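You operate a simulated robot arm through the tools that you are given. There is no shell and no other tool.

You run a simulated robot arm. Do the job below in one go: nothing can be reset, and whatever is moved stays where it is left.

## Task
Rap the clump out, top up to the red line, then change cups.
Fine: topped-up cup to the mat end by the lid rack; black-footed cup in, sliding plate at FILL. Where these are worked on the way, their far stop is far enough and under half their travel is too little: sliding plate.

Only the result counts: the job must be done as asked and must still hold three seconds after the hand-in. Knocking over, shifting, dropping, spilling or breaking anything else fails it. A push-on lid holds only when it is set on centred and level and pressed home; a screw cap is set on level and turned clockwise until tight.

## Robot
A 7-joint arm with a two-finger gripper, fixed in place. Base frame: the origin is on the floor under the middle of its stand, x ahead of it, y to its left, z up; the work surface is at about z = 0.9. Readings come in m, degrees, newtons and seconds.
With the tool pointing down near the work surface it reaches from about 0.32 to 0.76 m from the base axis. Its first joint turns from -166.0 to 166.0 degrees. Payload 1.71 kg.
The TCP is the grasp point between the finger pads, 0.02 m short of the fingertips. In the tool frame z runs along the fingers and y along their closing line. The gripper opens to 0.096 m; its body begins 0.113 m behind the TCP.
Orientation is told as [roll, pitch, yaw] about the base's x, y, z axes, in that order, counted from this pose: with the fingers straight down and closing along the base's y, the tool's x points along the base's -x, its y along +y and its z along -z.

## Interface
- The arm moves only by the tool step_arm. Its argument "targets" is a list of rows, each a list of 6 numbers: the shift along the tool's x, y, z in units of 150 mm (1.0 is 150 mm), then the turn, a rotation vector about the tool's x, y, z in units of 45 degrees (1.0 is 45 degrees). In form: [[dx, dy, dz, rx, ry, rz], ...]. A call has 1 to 20 rows; each row is the pose to reach, as a shift and turn from the pose commanded when the call began, along the tool's axes at that moment. "claw" is the finger opening in m, from 0 to 0.096, set as the call begins (left out, the last holds). A call with a number of a shift or a turn outside -1 to 1 is refused whole. Each row takes 0.2 s and may step no farther than 0.05 m and 8.6 degrees from the row before; otherwise, or with a gripper value out of range, the whole call is refused. A pose out of reach is approached as far as the arm can. The call stops where the force on the tool passes 70 N (or 10 N more than at its start, if that is more) or the arm is blocked; 0.2 s more then pass. Each finger travels about 0.153 m/s and halts on what it meets, pressing with about 31 N; the grip force reading is that of the motor and also rises with nothing between the fingers. The clock runs only during rows and for 0.2 s after the last one: add rows that repeat a pose to give the fingers time. The reply holds the time, the measured pose of the TCP, the force on the tool along the base axes, the opening and the grip force, in the units named above and with some noise, with the torque about the TCP (base axes, N m) and any sound that the robot's microphone picked up.
- Cameras (640 x 400 px; columns grow to the right, rows downward): "scene" is fixed at [0.0553, 0.507, 1.6714]; the picture's right is [-0.69, -0.72, 0.00], its down [-0.48, 0.45, -0.75] and it looks along [0.54, -0.52, -0.66] (base axes); focal length 341 px, centre (320, 200). "wrist" rides on the gripper at [0.066, 0.014, -0.145] in the tool frame; the picture's right is [-0.21, 0.98, 0.00], its down [-0.88, -0.18, -0.45] and it looks along [-0.44, -0.09, 0.90] (tool axes); focal length 275 px, centre (320, 200). There is no depth. A picture from a camera that has moved, and an enlarged one, comes with that camera's place and axes in the base frame and with its lens. The place of the scene camera against the robot may be out by one fixed shift of up to 0.012 m in any direction.
- capture(camera): a new picture of that camera. It takes no simulated time.
- raise_lower(by): moves the trunk up (or, below 0, down) by that many m; the arm rides with it, the base frame stays. It gives what a move gives, with no picture.
- zoom(camera, box): a new picture of the part [left, top, right, bottom] of that camera's present view, enlarged. It takes no simulated time.
- job_done(): hands the job in; it is judged then, once.

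Nothing tells you positions but the pictures and the camera data. Unless the task says otherwise, let go and move clear before handing in.

The tools are called after "Emit:" as a command line: name --pt "numbers of a row" for each row, then --argument value for the rest, lists and objects as JSON in quotes. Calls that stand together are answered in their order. step_arm: Moves the arm, as the interface text tells. Its arguments: {"type":"object","properties":{"targets":{"type":"array"},"claw":{"type":"number"}},"required":["targets"]} The other tools are called the same way: raise_lower (by) moves the trunk up or down; capture (camera) takes a picture; zoom (camera, box) takes an enlarged picture of a part of a camera's view; job_done () hands the job in.

At the start:

```text
clock: 0.0
tool_pos: [0.5335, -0.2696, 1.2333]
ee_rot: [0.0, 0.1, 0.1]
force: [-0.3, -0.3, -0.5]
torque: [0.01, -0.02, 0.01]
finger_gap: 0.0958
grip_force: 0.0
trunk travel left (down, up): [-0.325, 0.061]
```

scene: 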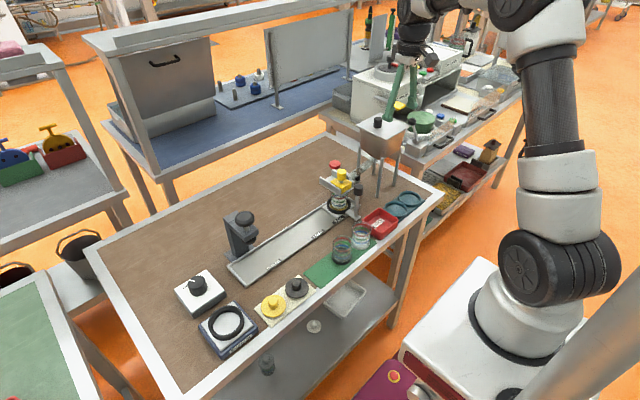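
wrist: 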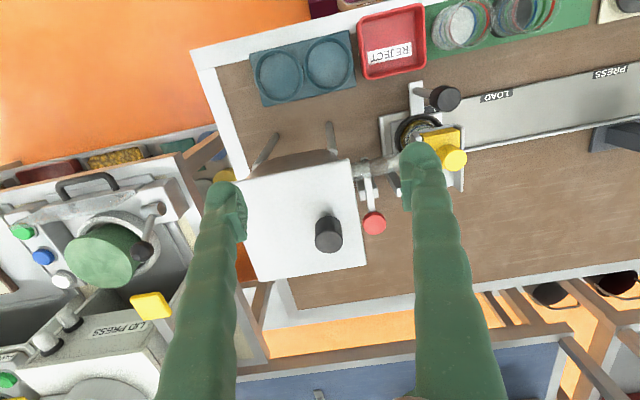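

I see a bench with a hopper-like filler, a sliding plate with FILL/LOAD/PRESS labels, cups on a green mat, a reject tray, lids, and a scale. I'll look closer before moving anything.

Emit:
zoom --camera "scene" --box '[300, 100, 460, 200]'

Emit:
zoom --camera "scene" --box '[160, 190, 400, 340]'

Emit:
zoom --camera "scene" --box '[300, 200, 400, 290]'

Emit:
zoom --camera "wrist" --box '[340, 60, 500, 260]'

Emit:
zoom --camera "scene" --box '[320, 150, 380, 230]'

```text
4.00 times, centred on (380, 150) of scene
camera zoom: at [0.0553, 0.507, 1.6714], right [-0.69, -0.72, 0.0], down [-0.48, 0.45, -0.75], along [0.54, -0.52, -0.66], focal length 1364 px, centre (80, 400)
```

zoom: 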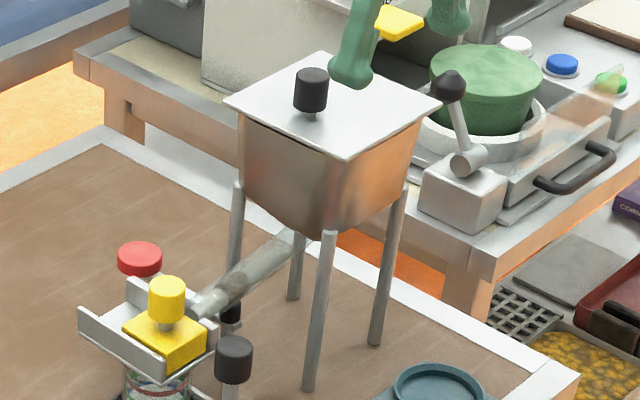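

```text
2.67 times, centred on (280, 265) of scene
camera zoom: at [0.0553, 0.507, 1.6714], right [-0.69, -0.72, 0.0], down [-0.48, 0.45, -0.75], along [0.54, -0.52, -0.66], focal length 910 px, centre (427, 27)
```

zoom: 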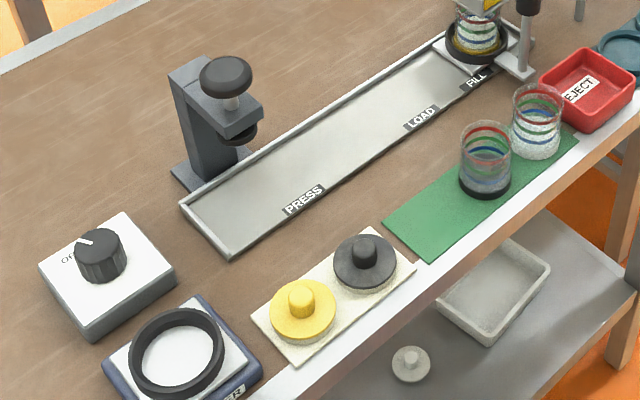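

```text
4.44 times, centred on (350, 245) of scene
camera zoom: at [0.0553, 0.507, 1.6714], right [-0.69, -0.72, 0.0], down [-0.48, 0.45, -0.75], along [0.54, -0.52, -0.66], focal length 1516 px, centre (187, 0)
```

zoom: 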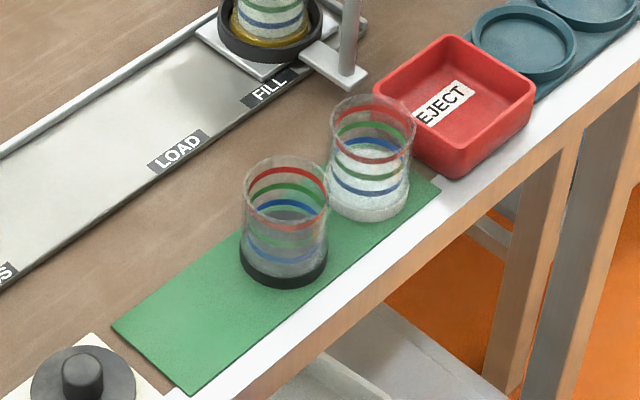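

```text
2.00 times, centred on (420, 160) of wrist
camera zoom: at [0.4686, -0.2569, 1.3801], right [0.21, 0.98, 0.0], down [0.88, -0.18, 0.44], along [0.43, -0.09, -0.9], focal length 551 px, centre (120, 280)
```

zoom: 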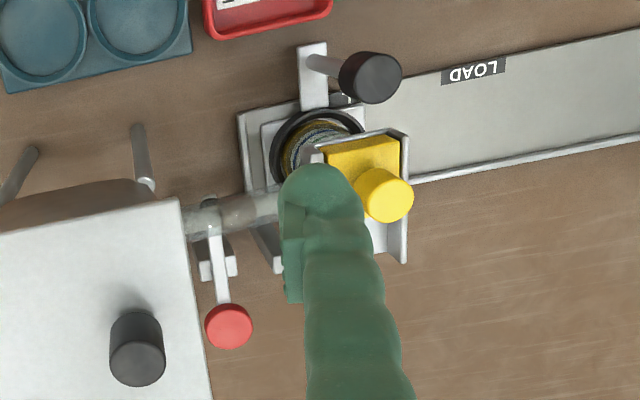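

```text
5.00 times, centred on (350, 190) of scene
camera zoom: at [0.0553, 0.507, 1.6714], right [-0.69, -0.72, 0.0], down [-0.48, 0.45, -0.75], along [0.54, -0.52, -0.66], focal length 1705 px, centre (170, 250)
```

zoom: 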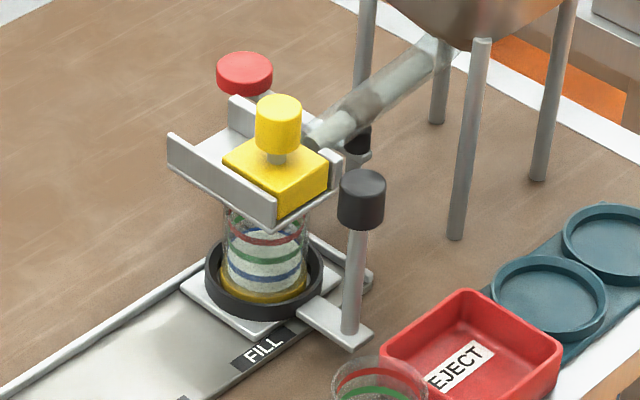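

The filler sits near (0.60, -0.11) with the plate at FILL. The track runs along +y to PRESS, and the mat with two cups is around x≈0.46. Next I'll move the arm to look at the filler from the front.

Emit:
step_arm --pt "0.2 0.2 0 0 0 0" --pt "0.4 0.4 0 0 0 0" --pt "0.6 0.6 0 0 0 0" --pt "0.8 0.8 0 0 0 0" --pt "0.95 1.0 0 0 0 0" --claw 0.096

```text
clock: 1.2
tool_pos: [0.3722, -0.119, 1.2382]
ee_rot: [0.0, -0.9, -0.1]
force: [0.0, -0.4, 0.0]
torque: [-0.01, -0.04, 0.04]
finger_gap: 0.0959
grip_force: 0.0
trunk travel left (down, up): [-0.325, 0.061]
```

The arm is now in front of the filler, above the bench edge. I'll take a picture to check the view.

Emit:
capture --camera "wrist"

Emit:
capture --camera "scene"

```text
taken
camera wrist: at [0.3048, -0.1049, 1.3836], right [0.21, 0.98, 0.0], down [0.87, -0.18, 0.46], along [0.45, -0.09, -0.89], focal length 275 px, centre (320, 200)
```

wrist: 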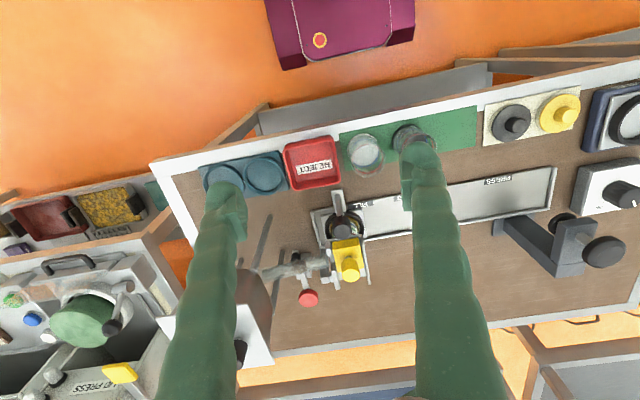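

```text
taken
```

scene: 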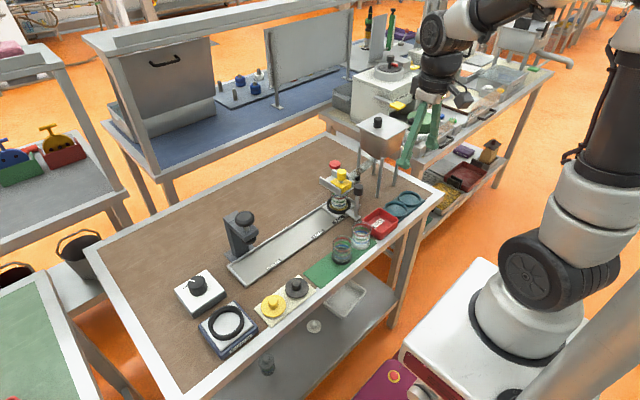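

Emit:
zoom --camera "wrist" --box '[250, 170, 410, 320]'

Emit:
zoom --camera "scene" --box '[310, 140, 390, 230]'

```text
2.67 times, centred on (330, 245) of wrist
camera zoom: at [0.3048, -0.1049, 1.3836], right [0.21, 0.98, 0.0], down [0.87, -0.18, 0.46], along [0.45, -0.09, -0.89], focal length 734 px, centre (293, 80)
```

zoom: 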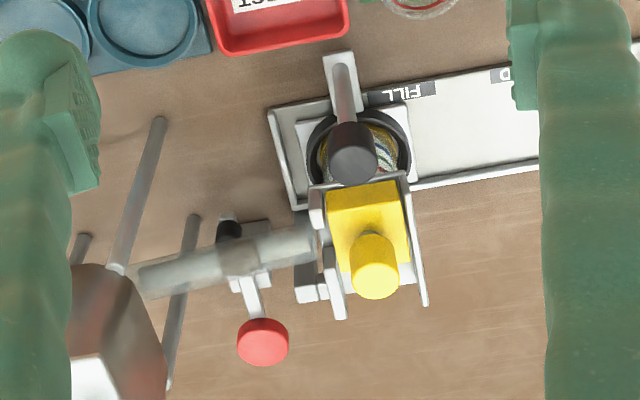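

```text
4.44 times, centred on (350, 185) of scene
camera zoom: at [0.0553, 0.507, 1.6714], right [-0.69, -0.72, 0.0], down [-0.48, 0.45, -0.75], along [0.54, -0.52, -0.66], focal length 1516 px, centre (187, 267)
```

zoom: 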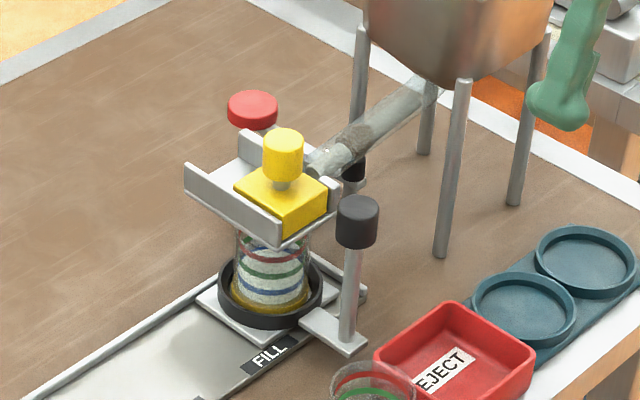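

The filler has a yellow gate block between rails and a clear tube with a dark clump in it. A red-knobbed rapper lever sits under the tube. I'll tilt the tool to get a lower, closer look.

Emit:
step_arm --pt "-0.13 0 0.1 0 -0.16 0" --pt "-0.26 0 0.2 0 -0.33 0" --pt "-0.39 0 0.3 0 -0.5 0" --pt "-0.53 0 0.4 0 -0.667 0" --pt "-0.53 0 0.4 0 -0.667 0"

Emit:
capture --camera "wrist"

```text
clock: 2.4
tool_pos: [0.4518, -0.1197, 1.1841]
ee_rot: [-0.2, -30.9, -0.1]
force: [0.4, -0.1, 0.9]
torque: [-0.04, 0.0, 0.0]
finger_gap: 0.0961
grip_force: 0.2
trunk travel left (down, up): [-0.325, 0.061]
```

```text
taken
camera wrist: at [0.3225, -0.1039, 1.2741], right [0.18, 0.98, 0.1], down [0.52, -0.18, 0.83], along [0.83, -0.09, -0.55], focal length 275 px, centre (320, 200)
```

wrist: 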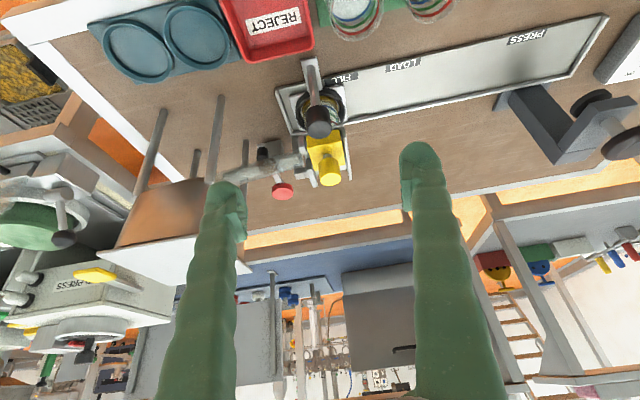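

Emit:
zoom --camera "wrist" --box '[220, 70, 380, 210]'

Emit:
zoom --camera "wrist" --box '[240, 110, 320, 210]'

```text
2.86 times, centred on (300, 140) of wrist
camera zoom: at [0.3225, -0.1039, 1.2741], right [0.18, 0.98, 0.1], down [0.52, -0.18, 0.83], along [0.83, -0.09, -0.55], focal length 786 px, centre (377, 371)
```

zoom: 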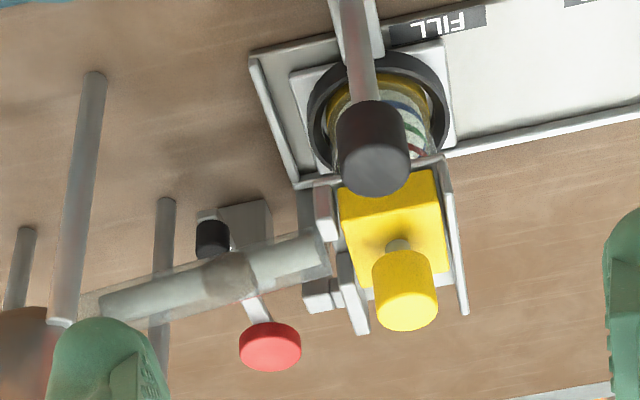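

```text
4.00 times, centred on (280, 160) of wrist
camera zoom: at [0.3225, -0.1039, 1.2741], right [0.18, 0.98, 0.1], down [0.52, -0.18, 0.83], along [0.83, -0.09, -0.55], focal length 1101 px, centre (480, 360)
```

zoom: 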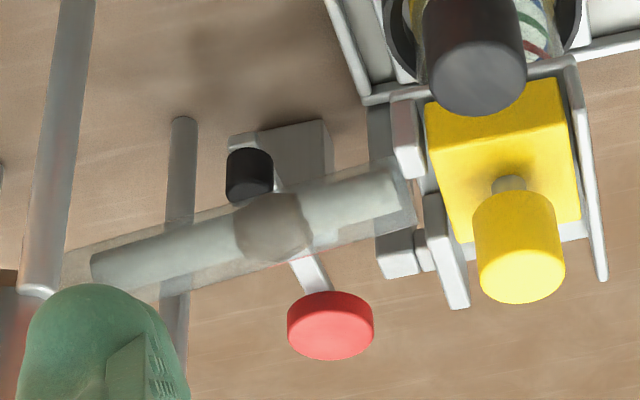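

I can now place the parts:

- **Rapper:** red pad at about (0.737, -0.218, 0.966), with the hammer under the tube.
- **Gate knob:** (0.614, -0.119, 1.05).
- **Plate handle:** (0.542, -0.117, 1.03).

Next I'll zoom in on the cup under the gate and on the clump.

Emit:
zoom --camera "scene" --box '[325, 180, 365, 220]'

Emit:
zoom --camera "scene" --box '[330, 145, 420, 205]'

Emit:
zoom --camera "scene" --box '[330, 220, 380, 270]'

```text
10.00 times, centred on (345, 200) of scene
camera zoom: at [0.0553, 0.507, 1.6714], right [-0.69, -0.72, 0.0], down [-0.48, 0.45, -0.75], along [0.54, -0.52, -0.66], focal length 3410 px, centre (70, 200)
```

zoom: 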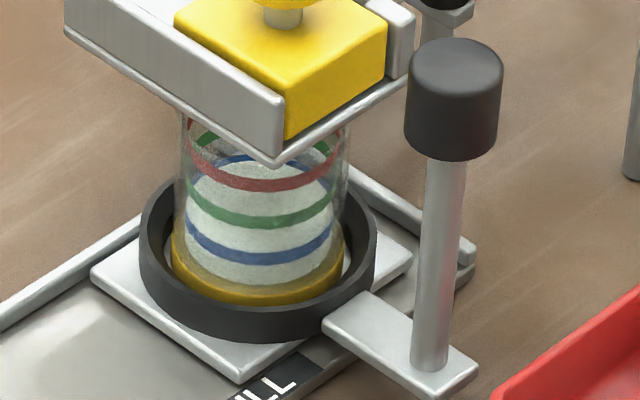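

```text
6.67 times, centred on (375, 175) of scene
camera zoom: at [0.0553, 0.507, 1.6714], right [-0.69, -0.72, 0.0], down [-0.48, 0.45, -0.75], along [0.54, -0.52, -0.66], focal length 2274 px, centre (-47, 367)
```

zoom: 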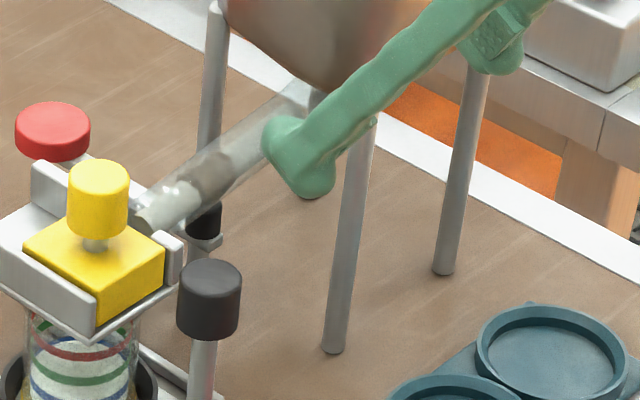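

```text
8.00 times, centred on (355, 245) of scene
camera zoom: at [0.0553, 0.507, 1.6714], right [-0.69, -0.72, 0.0], down [-0.48, 0.45, -0.75], along [0.54, -0.52, -0.66], focal length 2728 px, centre (40, -160)
```

zoom: 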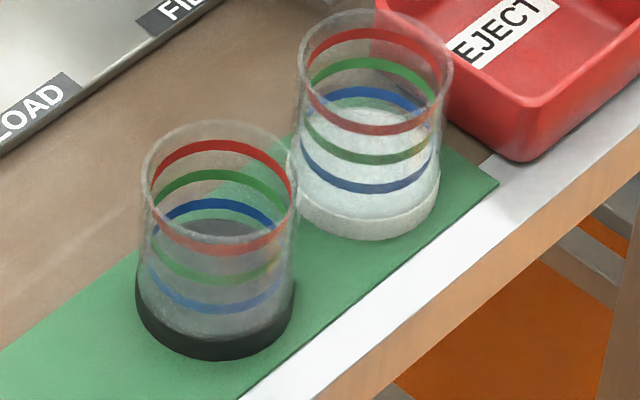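

The cup's level reads just under the red line, between green and red. Before rapping I'll check the gripper's size and the clearance to the hopper.

Emit:
capture --camera "scene"

Emit:
zoom --camera "scene" --box '[340, 0, 540, 160]'

```text
taken
```

scene: 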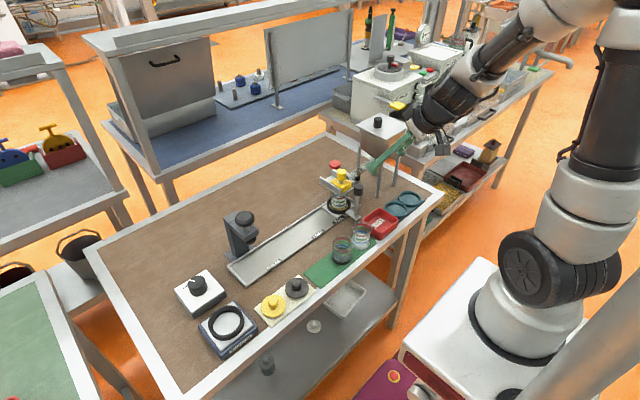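

```text
2.50 times, centred on (440, 80) of scene
camera zoom: at [0.0553, 0.507, 1.6714], right [-0.69, -0.72, 0.0], down [-0.48, 0.45, -0.75], along [0.54, -0.52, -0.66], focal length 853 px, centre (20, 500)
```

zoom: 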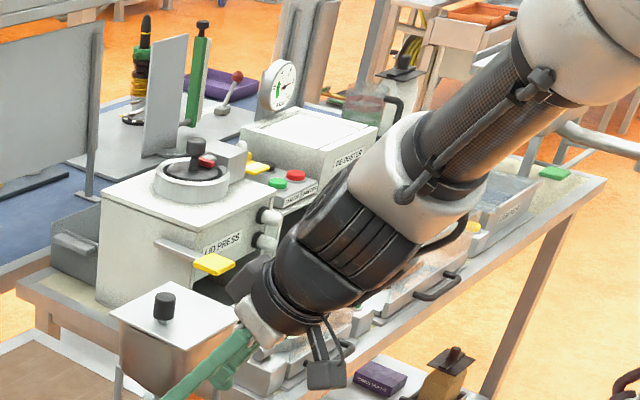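

The gripper body is slim. I'll straighten the tool, then come over to the red pad leaning toward +y so the body stays clear of the hopper.

Emit:
step_arm --pt "-0.17 0.03 0.0 0 0.172 0" --pt "-0.34 0.06 0.01 0 0.344 0" --pt "-0.51 0.1 0.02 0 0.516 0" --pt "-0.686 0.133 0.023 0 0.687 0" --pt "-0.686 0.133 0.023 0 0.687 0" --claw 0.0

```text
clock: 3.6
tool_pos: [0.5414, -0.1009, 1.2315]
ee_rot: [-0.1, 0.1, 0.0]
force: [0.2, 0.1, 0.3]
torque: [0.02, -0.04, 0.03]
finger_gap: 0.0
grip_force: 29.3
trunk travel left (down, up): [-0.325, 0.061]
```

Emit:
step_arm --pt "-0.233 -0.05 0.05 0.139 0 0" --pt "-0.466 -0.1 0.1 0.278 0 0" --pt "-0.7 -0.15 0.15 0.417 0 0" --pt "-0.933 -0.2 0.2 0.556 0 0" --pt "-0.933 -0.2 0.2 0.556 0 0"

Emit:
capture --camera "wrist"

Emit:
zoom --camera "scene" --box '[280, 80, 440, 220]'

```text
clock: 4.8
tool_pos: [0.6814, -0.1306, 1.2017]
ee_rot: [-25.0, 0.0, 0.0]
force: [-0.2, 0.6, 0.0]
torque: [0.04, -0.03, 0.02]
finger_gap: 0.0
grip_force: 30.0
trunk travel left (down, up): [-0.325, 0.061]
```

```text
taken
camera wrist: at [0.6171, -0.0556, 1.3289], right [0.21, 0.89, -0.41], down [0.88, 0.02, 0.48], along [0.43, -0.46, -0.77], focal length 275 px, centre (320, 200)
```

wrist: 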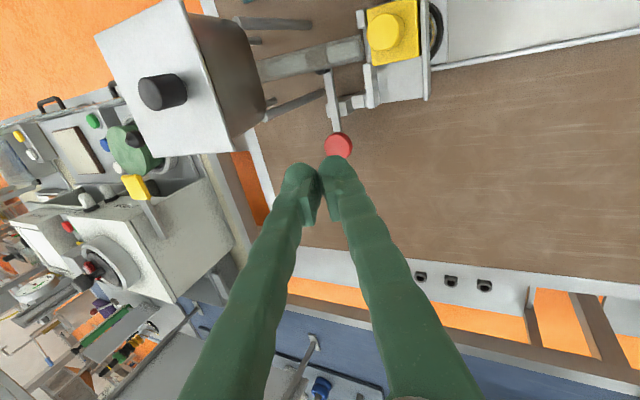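

```text
2.86 times, centred on (360, 150) of scene
camera zoom: at [0.0553, 0.507, 1.6714], right [-0.69, -0.72, 0.0], down [-0.48, 0.45, -0.75], along [0.54, -0.52, -0.66], focal length 974 px, centre (206, 343)
```

zoom: 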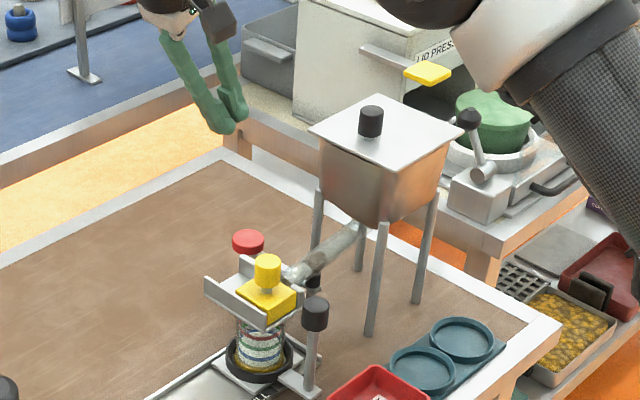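

The red pad re-measures at about (0.73, -0.219, 0.966). I'll bring the closed fingers down above it along the lean.

Emit:
step_arm --pt "-0.083 -0.006 0.22 0 0 0" --pt "-0.167 -0.012 0.447 0 0 0" --pt "-0.25 -0.018 0.67 0 0 0" --pt "-0.333 -0.025 0.894 0 0 0" --pt "-0.333 -0.025 0.894 0 0 0"

Emit:
capture --camera "wrist"

Emit:
zoom --camera "scene" --box '[280, 80, 440, 220]'

```text
clock: 5.8
tool_pos: [0.7084, -0.1847, 1.1082]
ee_rot: [-24.9, -0.9, 0.0]
force: [-1.0, 0.1, -0.2]
torque: [-0.04, -0.1, 0.08]
finger_gap: 0.0
grip_force: 29.3
trunk travel left (down, up): [-0.325, 0.061]
stopped in row 4: the arm was blocked; the commanded pose is now the measured one
```

```text
taken
camera wrist: at [0.642, -0.1106, 1.2332], right [0.21, 0.89, -0.41], down [0.87, 0.02, 0.5], along [0.45, -0.46, -0.77], focal length 275 px, centre (320, 200)
```

wrist: 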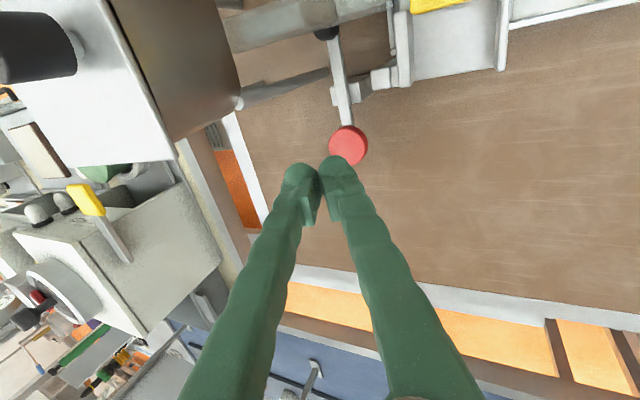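

```text
2.86 times, centred on (360, 150) of scene
camera zoom: at [0.0553, 0.507, 1.6714], right [-0.69, -0.72, 0.0], down [-0.48, 0.45, -0.75], along [0.54, -0.52, -0.66], focal length 974 px, centre (206, 343)
```

zoom: 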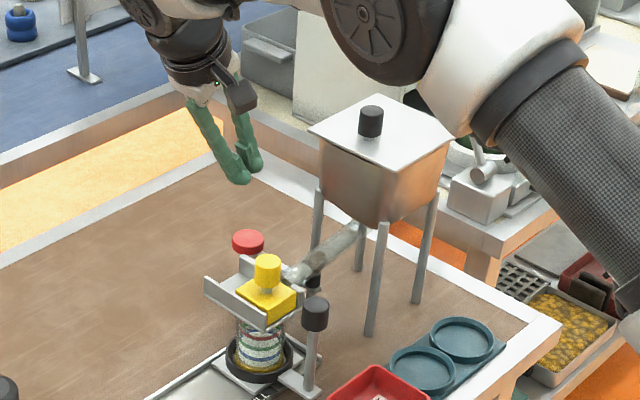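

The arm stopped for lack of reach, not contact. I'll look at its posture before deciding how to change it.

Emit:
capture --camera "scene"

```text
taken
```

scene: 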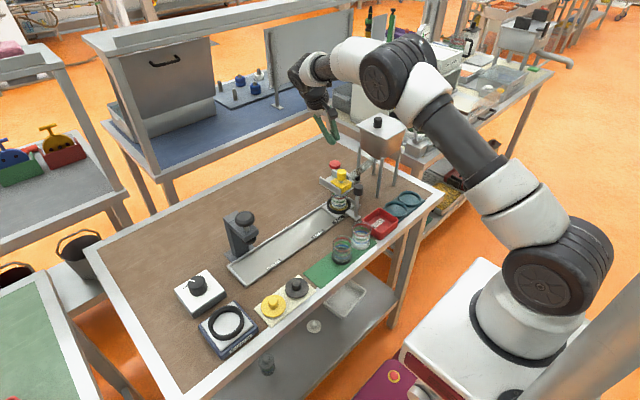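

The arm was nearly fully stretched at that height, so going lower should give more reach. I'll drop down beside the pad first, then move out over it.

Emit:
step_arm --pt "0 0.064 0.19 0 0 0" --pt "0 0.129 0.381 0 0 0" --pt "0 0.193 0.572 0 0 0" --pt "-0.083 0.147 0.593 0 0 0" --pt "-0.167 0.103 0.614 0 0 0" --pt "-0.167 0.103 0.614 0 0 0"

Emit:
capture --camera "wrist"

Emit:
zoom --camera "scene" --box '[280, 80, 440, 220]'

```text
clock: 6.9
tool_pos: [0.7178, -0.2081, 1.03]
ee_rot: [-24.8, -1.7, -0.1]
force: [-0.6, 0.0, 0.3]
torque: [-0.03, -0.1, 0.05]
finger_gap: 0.0
grip_force: 29.6
trunk travel left (down, up): [-0.325, 0.061]
stopped in row 5: the arm was blocked; the commanded pose is now the measured one
```

```text
taken
camera wrist: at [0.6499, -0.133, 1.1537], right [0.22, 0.89, -0.4], down [0.86, 0.02, 0.51], along [0.46, -0.46, -0.76], focal length 275 px, centre (320, 200)
```

wrist: 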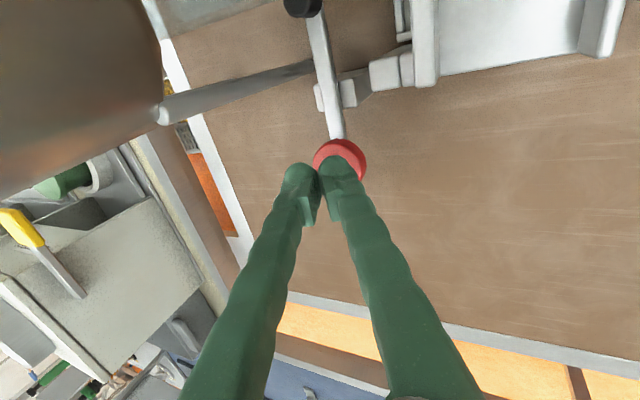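

```text
2.86 times, centred on (360, 150) of scene
camera zoom: at [0.0553, 0.507, 1.6714], right [-0.69, -0.72, 0.0], down [-0.48, 0.45, -0.75], along [0.54, -0.52, -0.66], focal length 974 px, centre (206, 343)
```

zoom: 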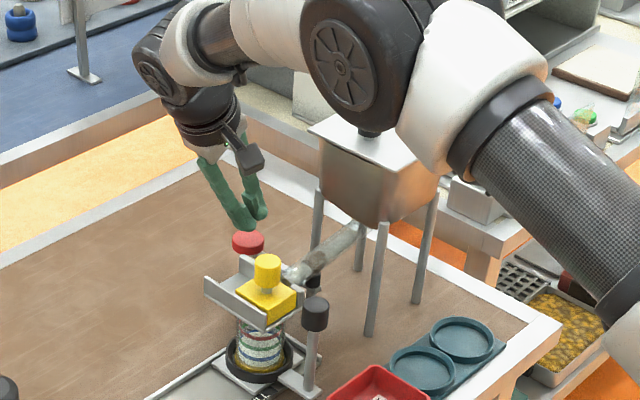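

The tips are about 9 mm short of the pad centre (0.727, -0.220) and 45 mm above it. I'll turn the wrist about the finger axis so the camera stays away from the yellow knob, then add a little outward tilt for reach.

Emit:
step_arm --pt "0 0 0 0 0 0.17" --pt "0 0 0 0 0 0.34" --pt "0 0 0 0 0 0.51" --pt "0 0 0 0 0 0.68" --pt "0 0 0 0 0 0.68"

```text
clock: 8.1
tool_pos: [0.719, -0.2076, 1.0265]
ee_rot: [-20.9, -13.7, -28.6]
force: [-0.3, 0.2, -0.3]
torque: [0.01, -0.02, 0.02]
finger_gap: 0.0
grip_force: 29.4
trunk travel left (down, up): [-0.325, 0.061]
```

Emit:
step_arm --pt "-0.003 0.039 0.097 0 0 0" --pt "-0.006 0.077 0.193 0 0 0" --pt "-0.006 0.077 0.193 0 0 0"

Emit:
zoom --camera "wrist" --box '[220, 60, 440, 260]'

Emit:
zoom --camera "scene" --box '[300, 100, 400, 200]'

```text
clock: 8.8
tool_pos: [0.7109, -0.2112, 1.0117]
ee_rot: [-20.3, -14.6, -28.7]
force: [-0.8, -0.5, 0.5]
torque: [-0.05, -0.15, 0.08]
finger_gap: 0.0001
grip_force: 30.2
trunk travel left (down, up): [-0.325, 0.061]
stopped in row 3: the arm was blocked; the commanded pose is now the measured one
```

```text
2.00 times, centred on (330, 160) of wrist
camera zoom: at [0.6567, -0.107, 1.1219], right [0.69, 0.67, -0.28], down [0.63, -0.37, 0.69], along [0.36, -0.65, -0.67], focal length 551 px, centre (300, 280)
```

zoom: 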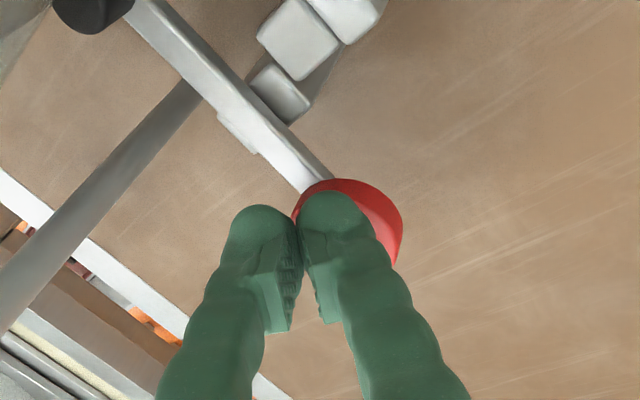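

```text
4.00 times, centred on (350, 150) of scene
camera zoom: at [0.0553, 0.507, 1.6714], right [-0.69, -0.72, 0.0], down [-0.48, 0.45, -0.75], along [0.54, -0.52, -0.66], focal length 1364 px, centre (200, 400)
```

zoom: 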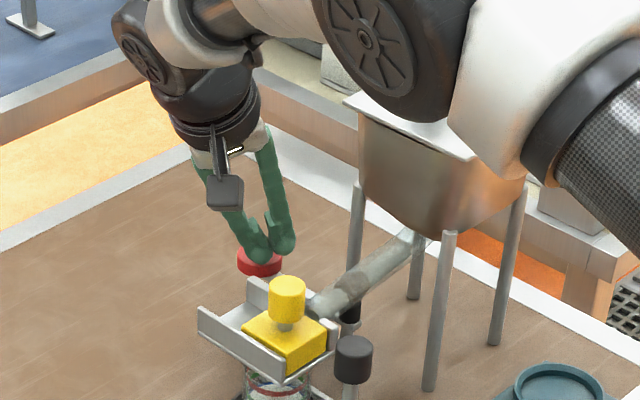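

Reach is limited with this lean. I'll lift a little and re-orient so the tool leans back toward the base and left, with the camera swung to the +y side. That brings the wrist inward.

Emit:
step_arm --pt "0.041 -0.055 -0.137 0 0 0" --pt "0.082 -0.11 -0.273 -0.036 -0.0136 0.168" --pt "0.082 -0.11 -0.273 -0.072 -0.027 0.335" --pt "0.082 -0.11 -0.273 -0.108 -0.041 0.503" --pt "0.082 -0.11 -0.273 -0.144 -0.054 0.67" --pt "0.082 -0.11 -0.273 -0.18 -0.068 0.838" --pt "0.082 -0.11 -0.273 -0.18 -0.068 0.838"

```text
clock: 10.4
tool_pos: [0.6913, -0.201, 1.0456]
ee_rot: [1.3, -24.1, -67.6]
force: [0.2, -0.2, -0.1]
torque: [0.0, 0.01, -0.03]
finger_gap: 0.0
grip_force: 29.6
trunk travel left (down, up): [-0.325, 0.061]
```

Emit:
step_arm --pt "0 0 0 -0.036 -0.0136 0.168" --pt "0 0 0 -0.072 -0.027 0.335" --pt "0 0 0 -0.108 -0.041 0.503" --pt "0 0 0 -0.144 -0.054 0.67" --pt "0 0 0 -0.18 -0.068 0.838" --pt "0 0 0 -0.18 -0.068 0.838"

Emit:
capture --camera "wrist"

Emit:
capture --camera "scene"

```text
clock: 11.8
tool_pos: [0.691, -0.2019, 1.0467]
ee_rot: [24.7, -18.3, -107.7]
force: [0.2, -0.5, 0.1]
torque: [-0.02, 0.05, -0.01]
finger_gap: 0.0
grip_force: 29.4
trunk travel left (down, up): [-0.325, 0.061]
```

```text
taken
camera wrist: at [0.6781, -0.0849, 1.1569], right [0.83, -0.33, 0.45], down [-0.56, -0.59, 0.59], along [0.07, -0.74, -0.67], focal length 275 px, centre (320, 200)
```

wrist: 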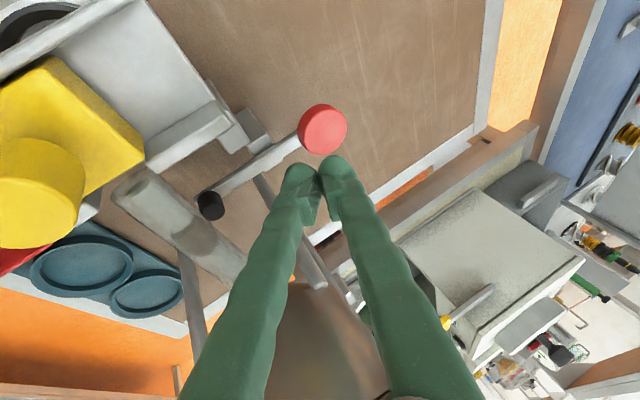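

```text
taken
```

scene: 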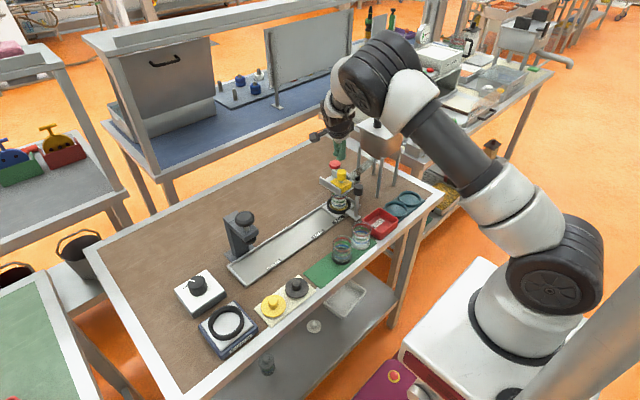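

This orientation works: the camera is clear of everything and the pad reads at (0.73, -0.222, 0.966). I'll bring the tips to about 2 cm above the pad.

Emit:
step_arm --pt "0.03 0.032 0.119 0 0 0" --pt "0.06 0.064 0.238 0 0 0" --pt "0.091 0.097 0.357 0 0 0" --pt "0.091 0.097 0.357 0 0 0"

Emit:
capture --camera "wrist"

Emit:
zoom --camera "scene" --box '[300, 100, 400, 200]'

```text
clock: 12.8
tool_pos: [0.725, -0.2113, 1.004]
ee_rot: [24.7, -18.4, -107.7]
force: [0.2, 0.5, 0.4]
torque: [-0.04, -0.01, -0.01]
finger_gap: 0.0
grip_force: 29.4
trunk travel left (down, up): [-0.325, 0.061]
```

```text
taken
camera wrist: at [0.7124, -0.0948, 1.1139], right [0.83, -0.33, 0.45], down [-0.56, -0.59, 0.59], along [0.07, -0.74, -0.67], focal length 275 px, centre (320, 200)
```

wrist: 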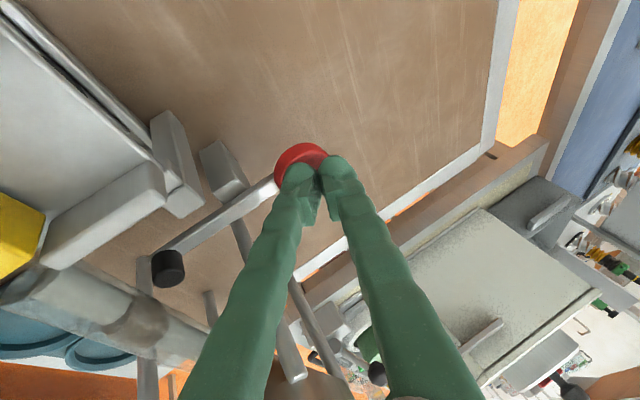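

```text
4.00 times, centred on (350, 150) of scene
camera zoom: at [0.0553, 0.507, 1.6714], right [-0.69, -0.72, 0.0], down [-0.48, 0.45, -0.75], along [0.54, -0.52, -0.66], focal length 1364 px, centre (200, 400)
```

zoom: 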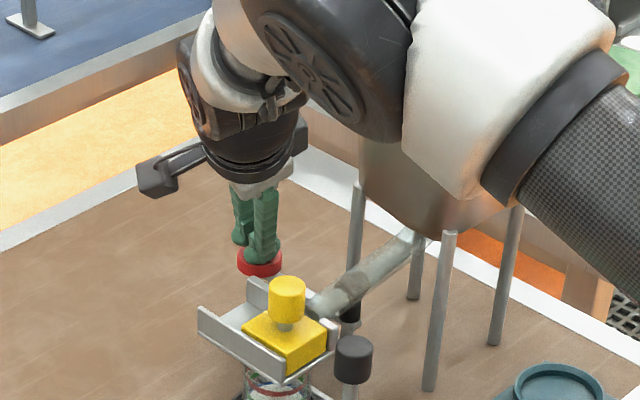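

The tips are just above the pad. I'll press down gently first to see how the lever responds.

Emit:
step_arm --pt "0.042 -0.058 0.093 0 0 0" --pt "0.083 -0.117 0.185 0 0 0" --pt "0.083 -0.117 0.185 0 0 0"

Emit:
capture --camera "wrist"

Emit:
zoom --camera "scene" --box '[300, 100, 400, 200]'

```text
clock: 13.5
tool_pos: [0.7154, -0.2134, 0.9967]
ee_rot: [27.6, -18.2, -108.3]
force: [0.1, -0.9, 0.9]
torque: [0.05, -0.04, 0.03]
finger_gap: 0.0
grip_force: 29.5
trunk travel left (down, up): [-0.325, 0.061]
stopped in row 3: the force on the tool passed its limit at 74 N (the readings are from after the stop); the commanded pose is now the measured one
```

```text
taken
camera wrist: at [0.6979, -0.0954, 1.1047], right [0.81, -0.32, 0.49], down [-0.58, -0.58, 0.57], along [0.1, -0.74, -0.66], focal length 275 px, centre (320, 200)
```

wrist: 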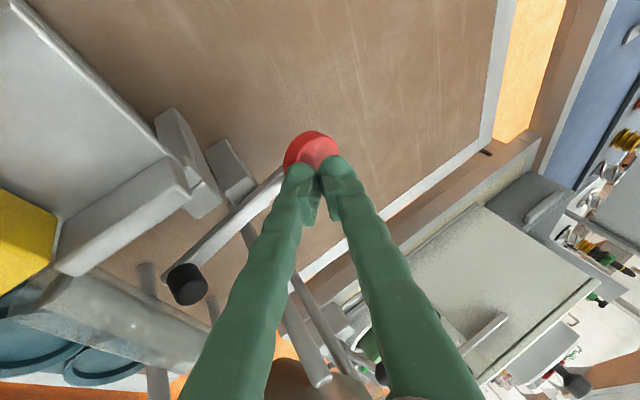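

```text
4.00 times, centred on (350, 150) of scene
camera zoom: at [0.0553, 0.507, 1.6714], right [-0.69, -0.72, 0.0], down [-0.48, 0.45, -0.75], along [0.54, -0.52, -0.66], focal length 1364 px, centre (200, 400)
```

zoom: 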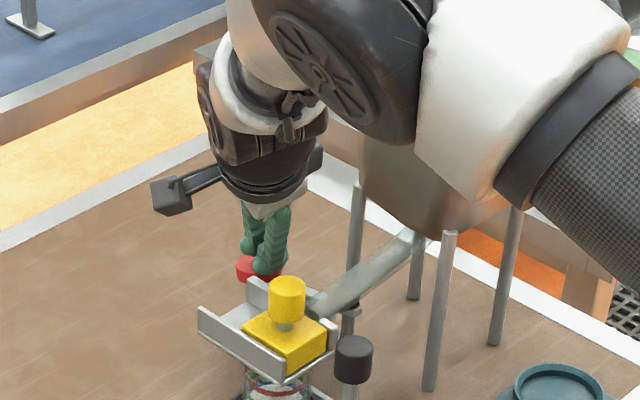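

The press passed 74 N and the dark clump seems to be gone from the tube. I'll zoom in to confirm.

Emit:
zoom --camera "wrist" --box '[0, 160, 260, 400]'

Emit:
zoom --camera "scene" --box '[320, 140, 420, 220]'

Emit:
zoom --camera "scene" --box '[325, 180, 365, 220]'

```text
1.67 times, centred on (130, 280) of wrist
camera zoom: at [0.6979, -0.0954, 1.1047], right [0.81, -0.32, 0.49], down [-0.58, -0.58, 0.57], along [0.1, -0.74, -0.66], focal length 459 px, centre (637, 67)
```

zoom: 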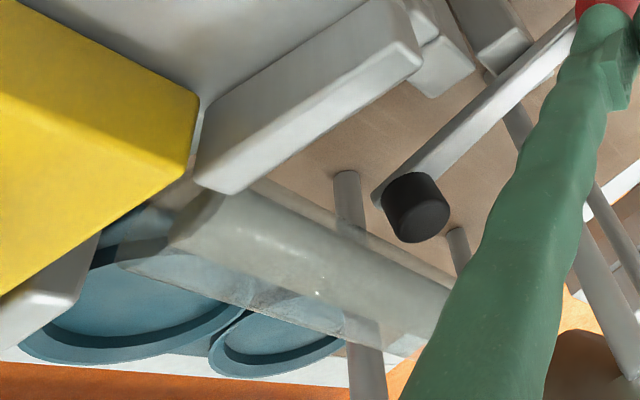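

```text
5.00 times, centred on (370, 180) of scene
camera zoom: at [0.0553, 0.507, 1.6714], right [-0.69, -0.72, 0.0], down [-0.48, 0.45, -0.75], along [0.54, -0.52, -0.66], focal length 1705 px, centre (70, 300)
```

zoom: 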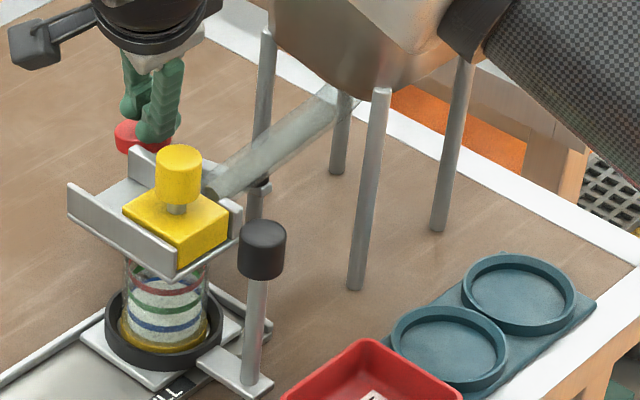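

```text
10.00 times, centred on (345, 200) of scene
camera zoom: at [0.0553, 0.507, 1.6714], right [-0.69, -0.72, 0.0], down [-0.48, 0.45, -0.75], along [0.54, -0.52, -0.66], focal length 3410 px, centre (70, 200)
```

zoom: 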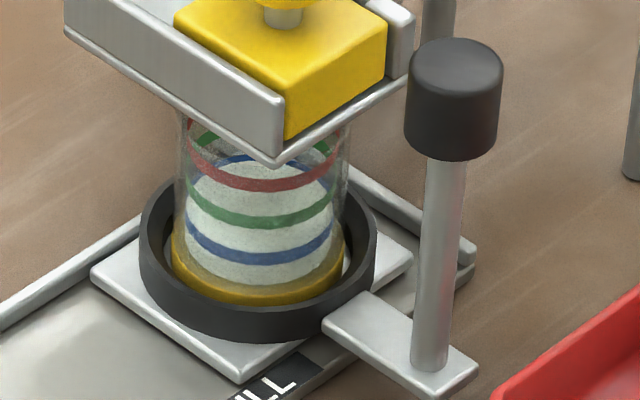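

The clump is out: the tube is now evenly filled and the hammer has dropped back. I'll retreat upward and return to an upright, yaw-0 pose for the yellow gate knob.

Emit:
step_arm --pt "-0.056 0.039 -0.302 0 0 0" --pt "-0.113 0.078 -0.603 0 0 0" --pt "-0.169 0.117 -0.905 0 0 0" --pt "-0.169 0.117 -0.905 0.0027 0.055 -0.149" --pt "-0.169 0.117 -0.905 0.0054 0.111 -0.298" --pt "-0.169 0.117 -0.905 0.008 0.166 -0.448" --pt "-0.169 0.117 -0.905 0.0107 0.222 -0.597" --pt "-0.169 0.117 -0.905 0.0134 0.277 -0.746"

Emit:
step_arm --pt "0 0 0 0.0027 0.055 -0.149" --pt "0 0 0 0.0054 0.111 -0.298" --pt "0 0 0 0.008 0.166 -0.448" --pt "0 0 0 0.0107 0.222 -0.597" --pt "0 0 0 0.0134 0.277 -0.746"

Emit:
step_arm --pt "0 0 0 0.0027 0.055 -0.149" --pt "0 0 0 0.0054 0.111 -0.298" --pt "0 0 0 0.008 0.166 -0.448" --pt "0 0 0 0.0107 0.222 -0.597" --pt "0 0 0 0.0134 0.277 -0.746" --pt "0 0 0 0.0134 0.277 -0.746"

Emit:
capture --camera "wrist"

Emit:
capture --camera "scene"

```text
clock: 15.3
tool_pos: [0.6783, -0.1826, 1.1257]
ee_rot: [14.4, -18.7, -70.3]
force: [-0.5, 0.3, -0.4]
torque: [0.01, 0.0, 0.0]
finger_gap: 0.0002
grip_force: 29.7
trunk travel left (down, up): [-0.325, 0.061]
```

```text
clock: 16.5
tool_pos: [0.6796, -0.1824, 1.125]
ee_rot: [4.1, -11.5, -34.0]
force: [-0.5, -0.2, 0.4]
torque: [0.0, 0.05, 0.04]
finger_gap: 0.0
grip_force: 29.6
trunk travel left (down, up): [-0.325, 0.061]
```

```text
clock: 17.9
tool_pos: [0.6793, -0.1825, 1.1263]
ee_rot: [-0.1, 0.1, 0.1]
force: [0.3, 0.4, -0.4]
torque: [0.03, 0.03, 0.0]
finger_gap: 0.0004
grip_force: 29.4
trunk travel left (down, up): [-0.325, 0.061]
```

```text
taken
camera wrist: at [0.615, -0.1675, 1.272], right [0.2, 0.98, 0.0], down [0.88, -0.18, 0.44], along [0.43, -0.09, -0.9], focal length 275 px, centre (320, 200)
```

wrist: 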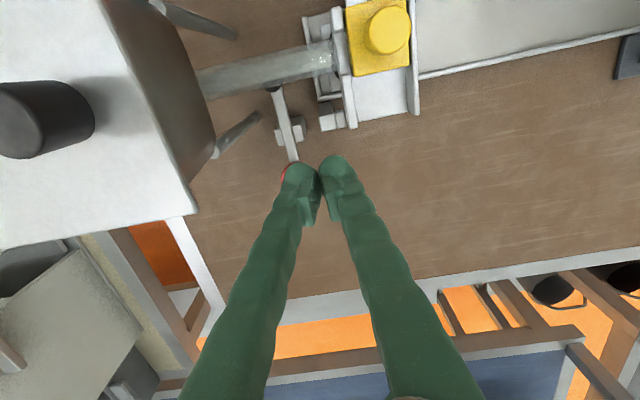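

```text
taken
```

scene: 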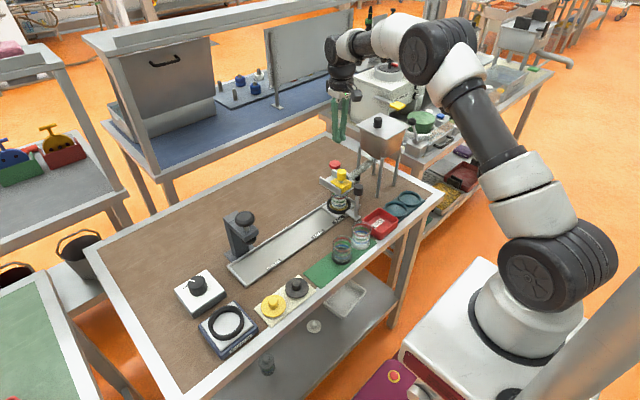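

The tool is upright. Re-measured from two wrist views, the yellow knob top is at about (0.602, -0.120, 1.064); the scene camera reads about 12 mm too high in y. I'll move above the knob with the fingers part open.

Emit:
step_arm --pt "0.17 0.14 0 0 0 0" --pt "0.34 0.28 0 0 0 0" --pt "0.513 0.42 0 0 0 0" --pt "0.513 0.42 0 0 0 0" --claw 0.06

Emit:
capture --camera "wrist"

Emit:
zoom --camera "scene" --box '[310, 110, 400, 220]'

```text
clock: 18.9
tool_pos: [0.6033, -0.1196, 1.1263]
ee_rot: [-0.2, 0.2, 0.1]
force: [0.6, -0.2, -0.3]
torque: [0.03, -0.02, -0.01]
finger_gap: 0.0603
grip_force: 0.2
trunk travel left (down, up): [-0.325, 0.061]
```

```text
taken
camera wrist: at [0.5388, -0.1041, 1.2719], right [0.21, 0.98, 0.0], down [0.88, -0.18, 0.44], along [0.43, -0.09, -0.9], focal length 275 px, centre (320, 200)
```

wrist: 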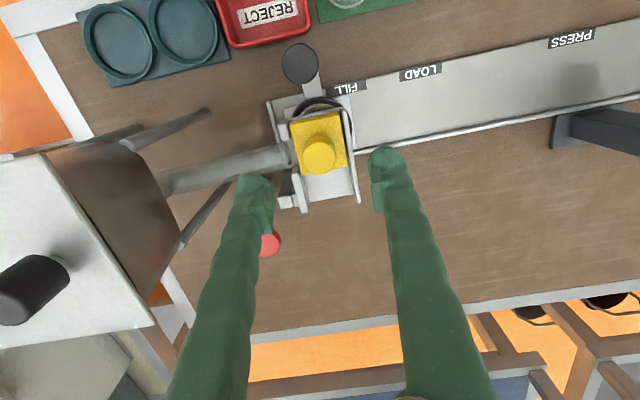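

```text
3.64 times, centred on (355, 165) of scene
camera zoom: at [0.0553, 0.507, 1.6714], right [-0.69, -0.72, 0.0], down [-0.48, 0.45, -0.75], along [0.54, -0.52, -0.66], focal length 1240 px, centre (193, 327)
```

zoom: 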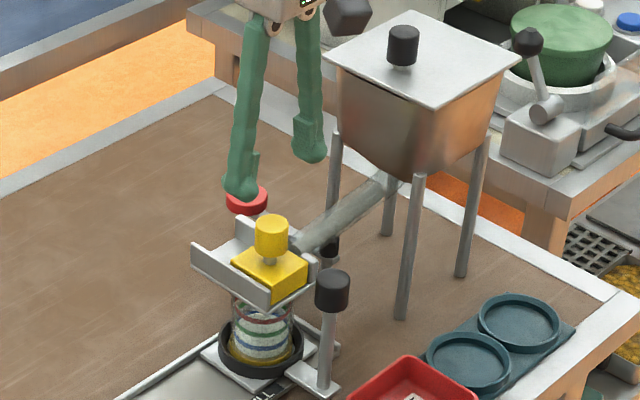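

I'm centred over the knob. I'll lower to grasp height (TCP z≈1.052) and close on it.

Emit:
step_arm --pt "0.005 0.005 0.2 0 0 0" --pt "0.013 0.01 0.4 0 0 0" --pt "0.013 0.01 0.493 0 0 0" --pt "0.013 0.01 0.493 0 0 0" --claw 0.06

Emit:
zoom --camera "scene" --box '[310, 140, 390, 220]'

Emit:
capture --camera "wrist"

```text
clock: 19.9
tool_pos: [0.5984, -0.1175, 1.0528]
ee_rot: [-0.1, 0.1, 0.1]
force: [0.3, 0.1, 0.5]
torque: [0.0, 0.01, -0.02]
finger_gap: 0.0599
grip_force: 0.1
trunk travel left (down, up): [-0.325, 0.061]
```

```text
5.00 times, centred on (350, 180) of scene
camera zoom: at [0.0553, 0.507, 1.6714], right [-0.69, -0.72, 0.0], down [-0.48, 0.45, -0.75], along [0.54, -0.52, -0.66], focal length 1705 px, centre (170, 300)
```

zoom: 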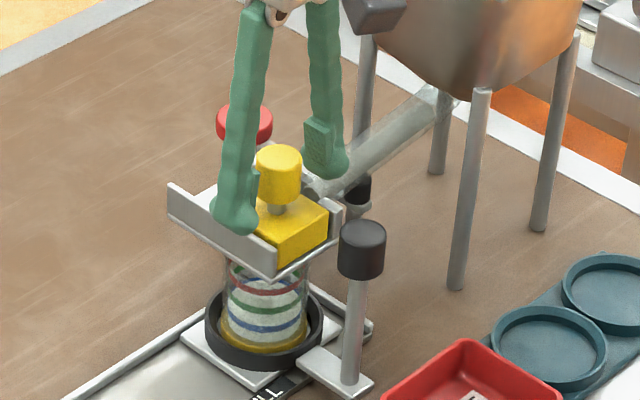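

```text
taken
camera wrist: at [0.5343, -0.1016, 1.1978], right [0.2, 0.98, 0.0], down [0.88, -0.18, 0.44], along [0.43, -0.09, -0.9], focal length 275 px, centre (320, 200)
```

wrist: 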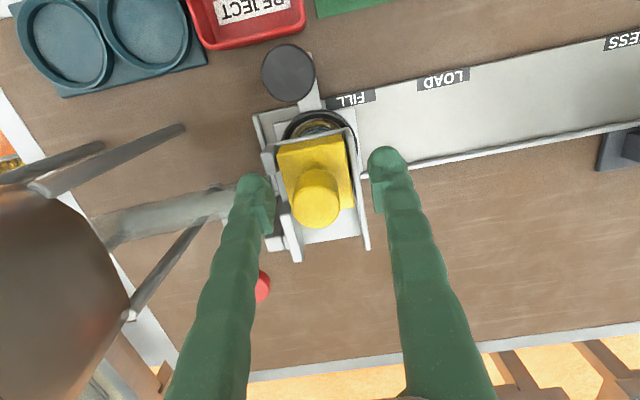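

Emit:
step_arm --pt "-0.013 0 0 0 0 0" --pt "-0.013 0 0 0 0 0" --pt "-0.013 0 0 0 0 0" --pt "-0.013 0 0 0 0 0" --claw 0.0

Emit:
zoom --camera "scene" --box '[325, 180, 365, 220]'

Emit:
zoom --camera "scene" --box '[310, 140, 390, 220]'

```text
clock: 20.9
tool_pos: [0.6001, -0.1196, 1.0536]
ee_rot: [-0.1, 0.1, 0.0]
force: [-1.9, -15.1, -0.9]
torque: [-0.26, 0.1, -0.03]
finger_gap: 0.0269
grip_force: 35.6
trunk travel left (down, up): [-0.325, 0.061]
```

```text
10.00 times, centred on (345, 200) of scene
camera zoom: at [0.0553, 0.507, 1.6714], right [-0.69, -0.72, 0.0], down [-0.48, 0.45, -0.75], along [0.54, -0.52, -0.66], focal length 3410 px, centre (70, 200)
```

zoom: 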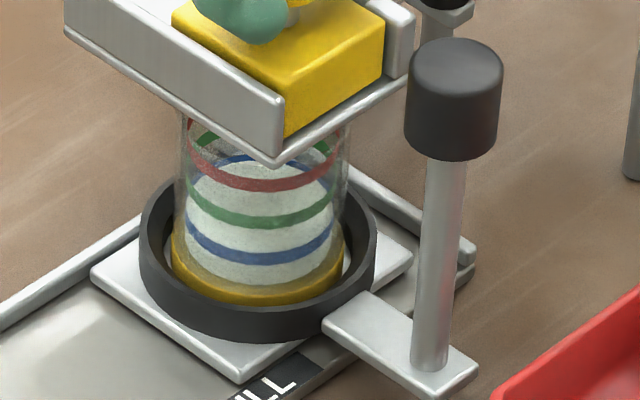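

```text
5.00 times, centred on (350, 180) of scene
camera zoom: at [0.0553, 0.507, 1.6714], right [-0.69, -0.72, 0.0], down [-0.48, 0.45, -0.75], along [0.54, -0.52, -0.66], focal length 1705 px, centre (170, 300)
```

zoom: 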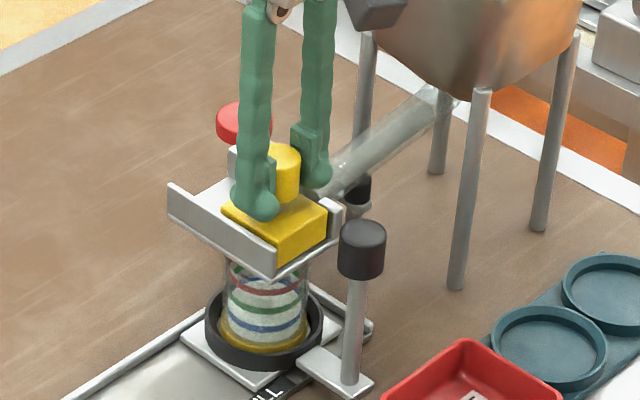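

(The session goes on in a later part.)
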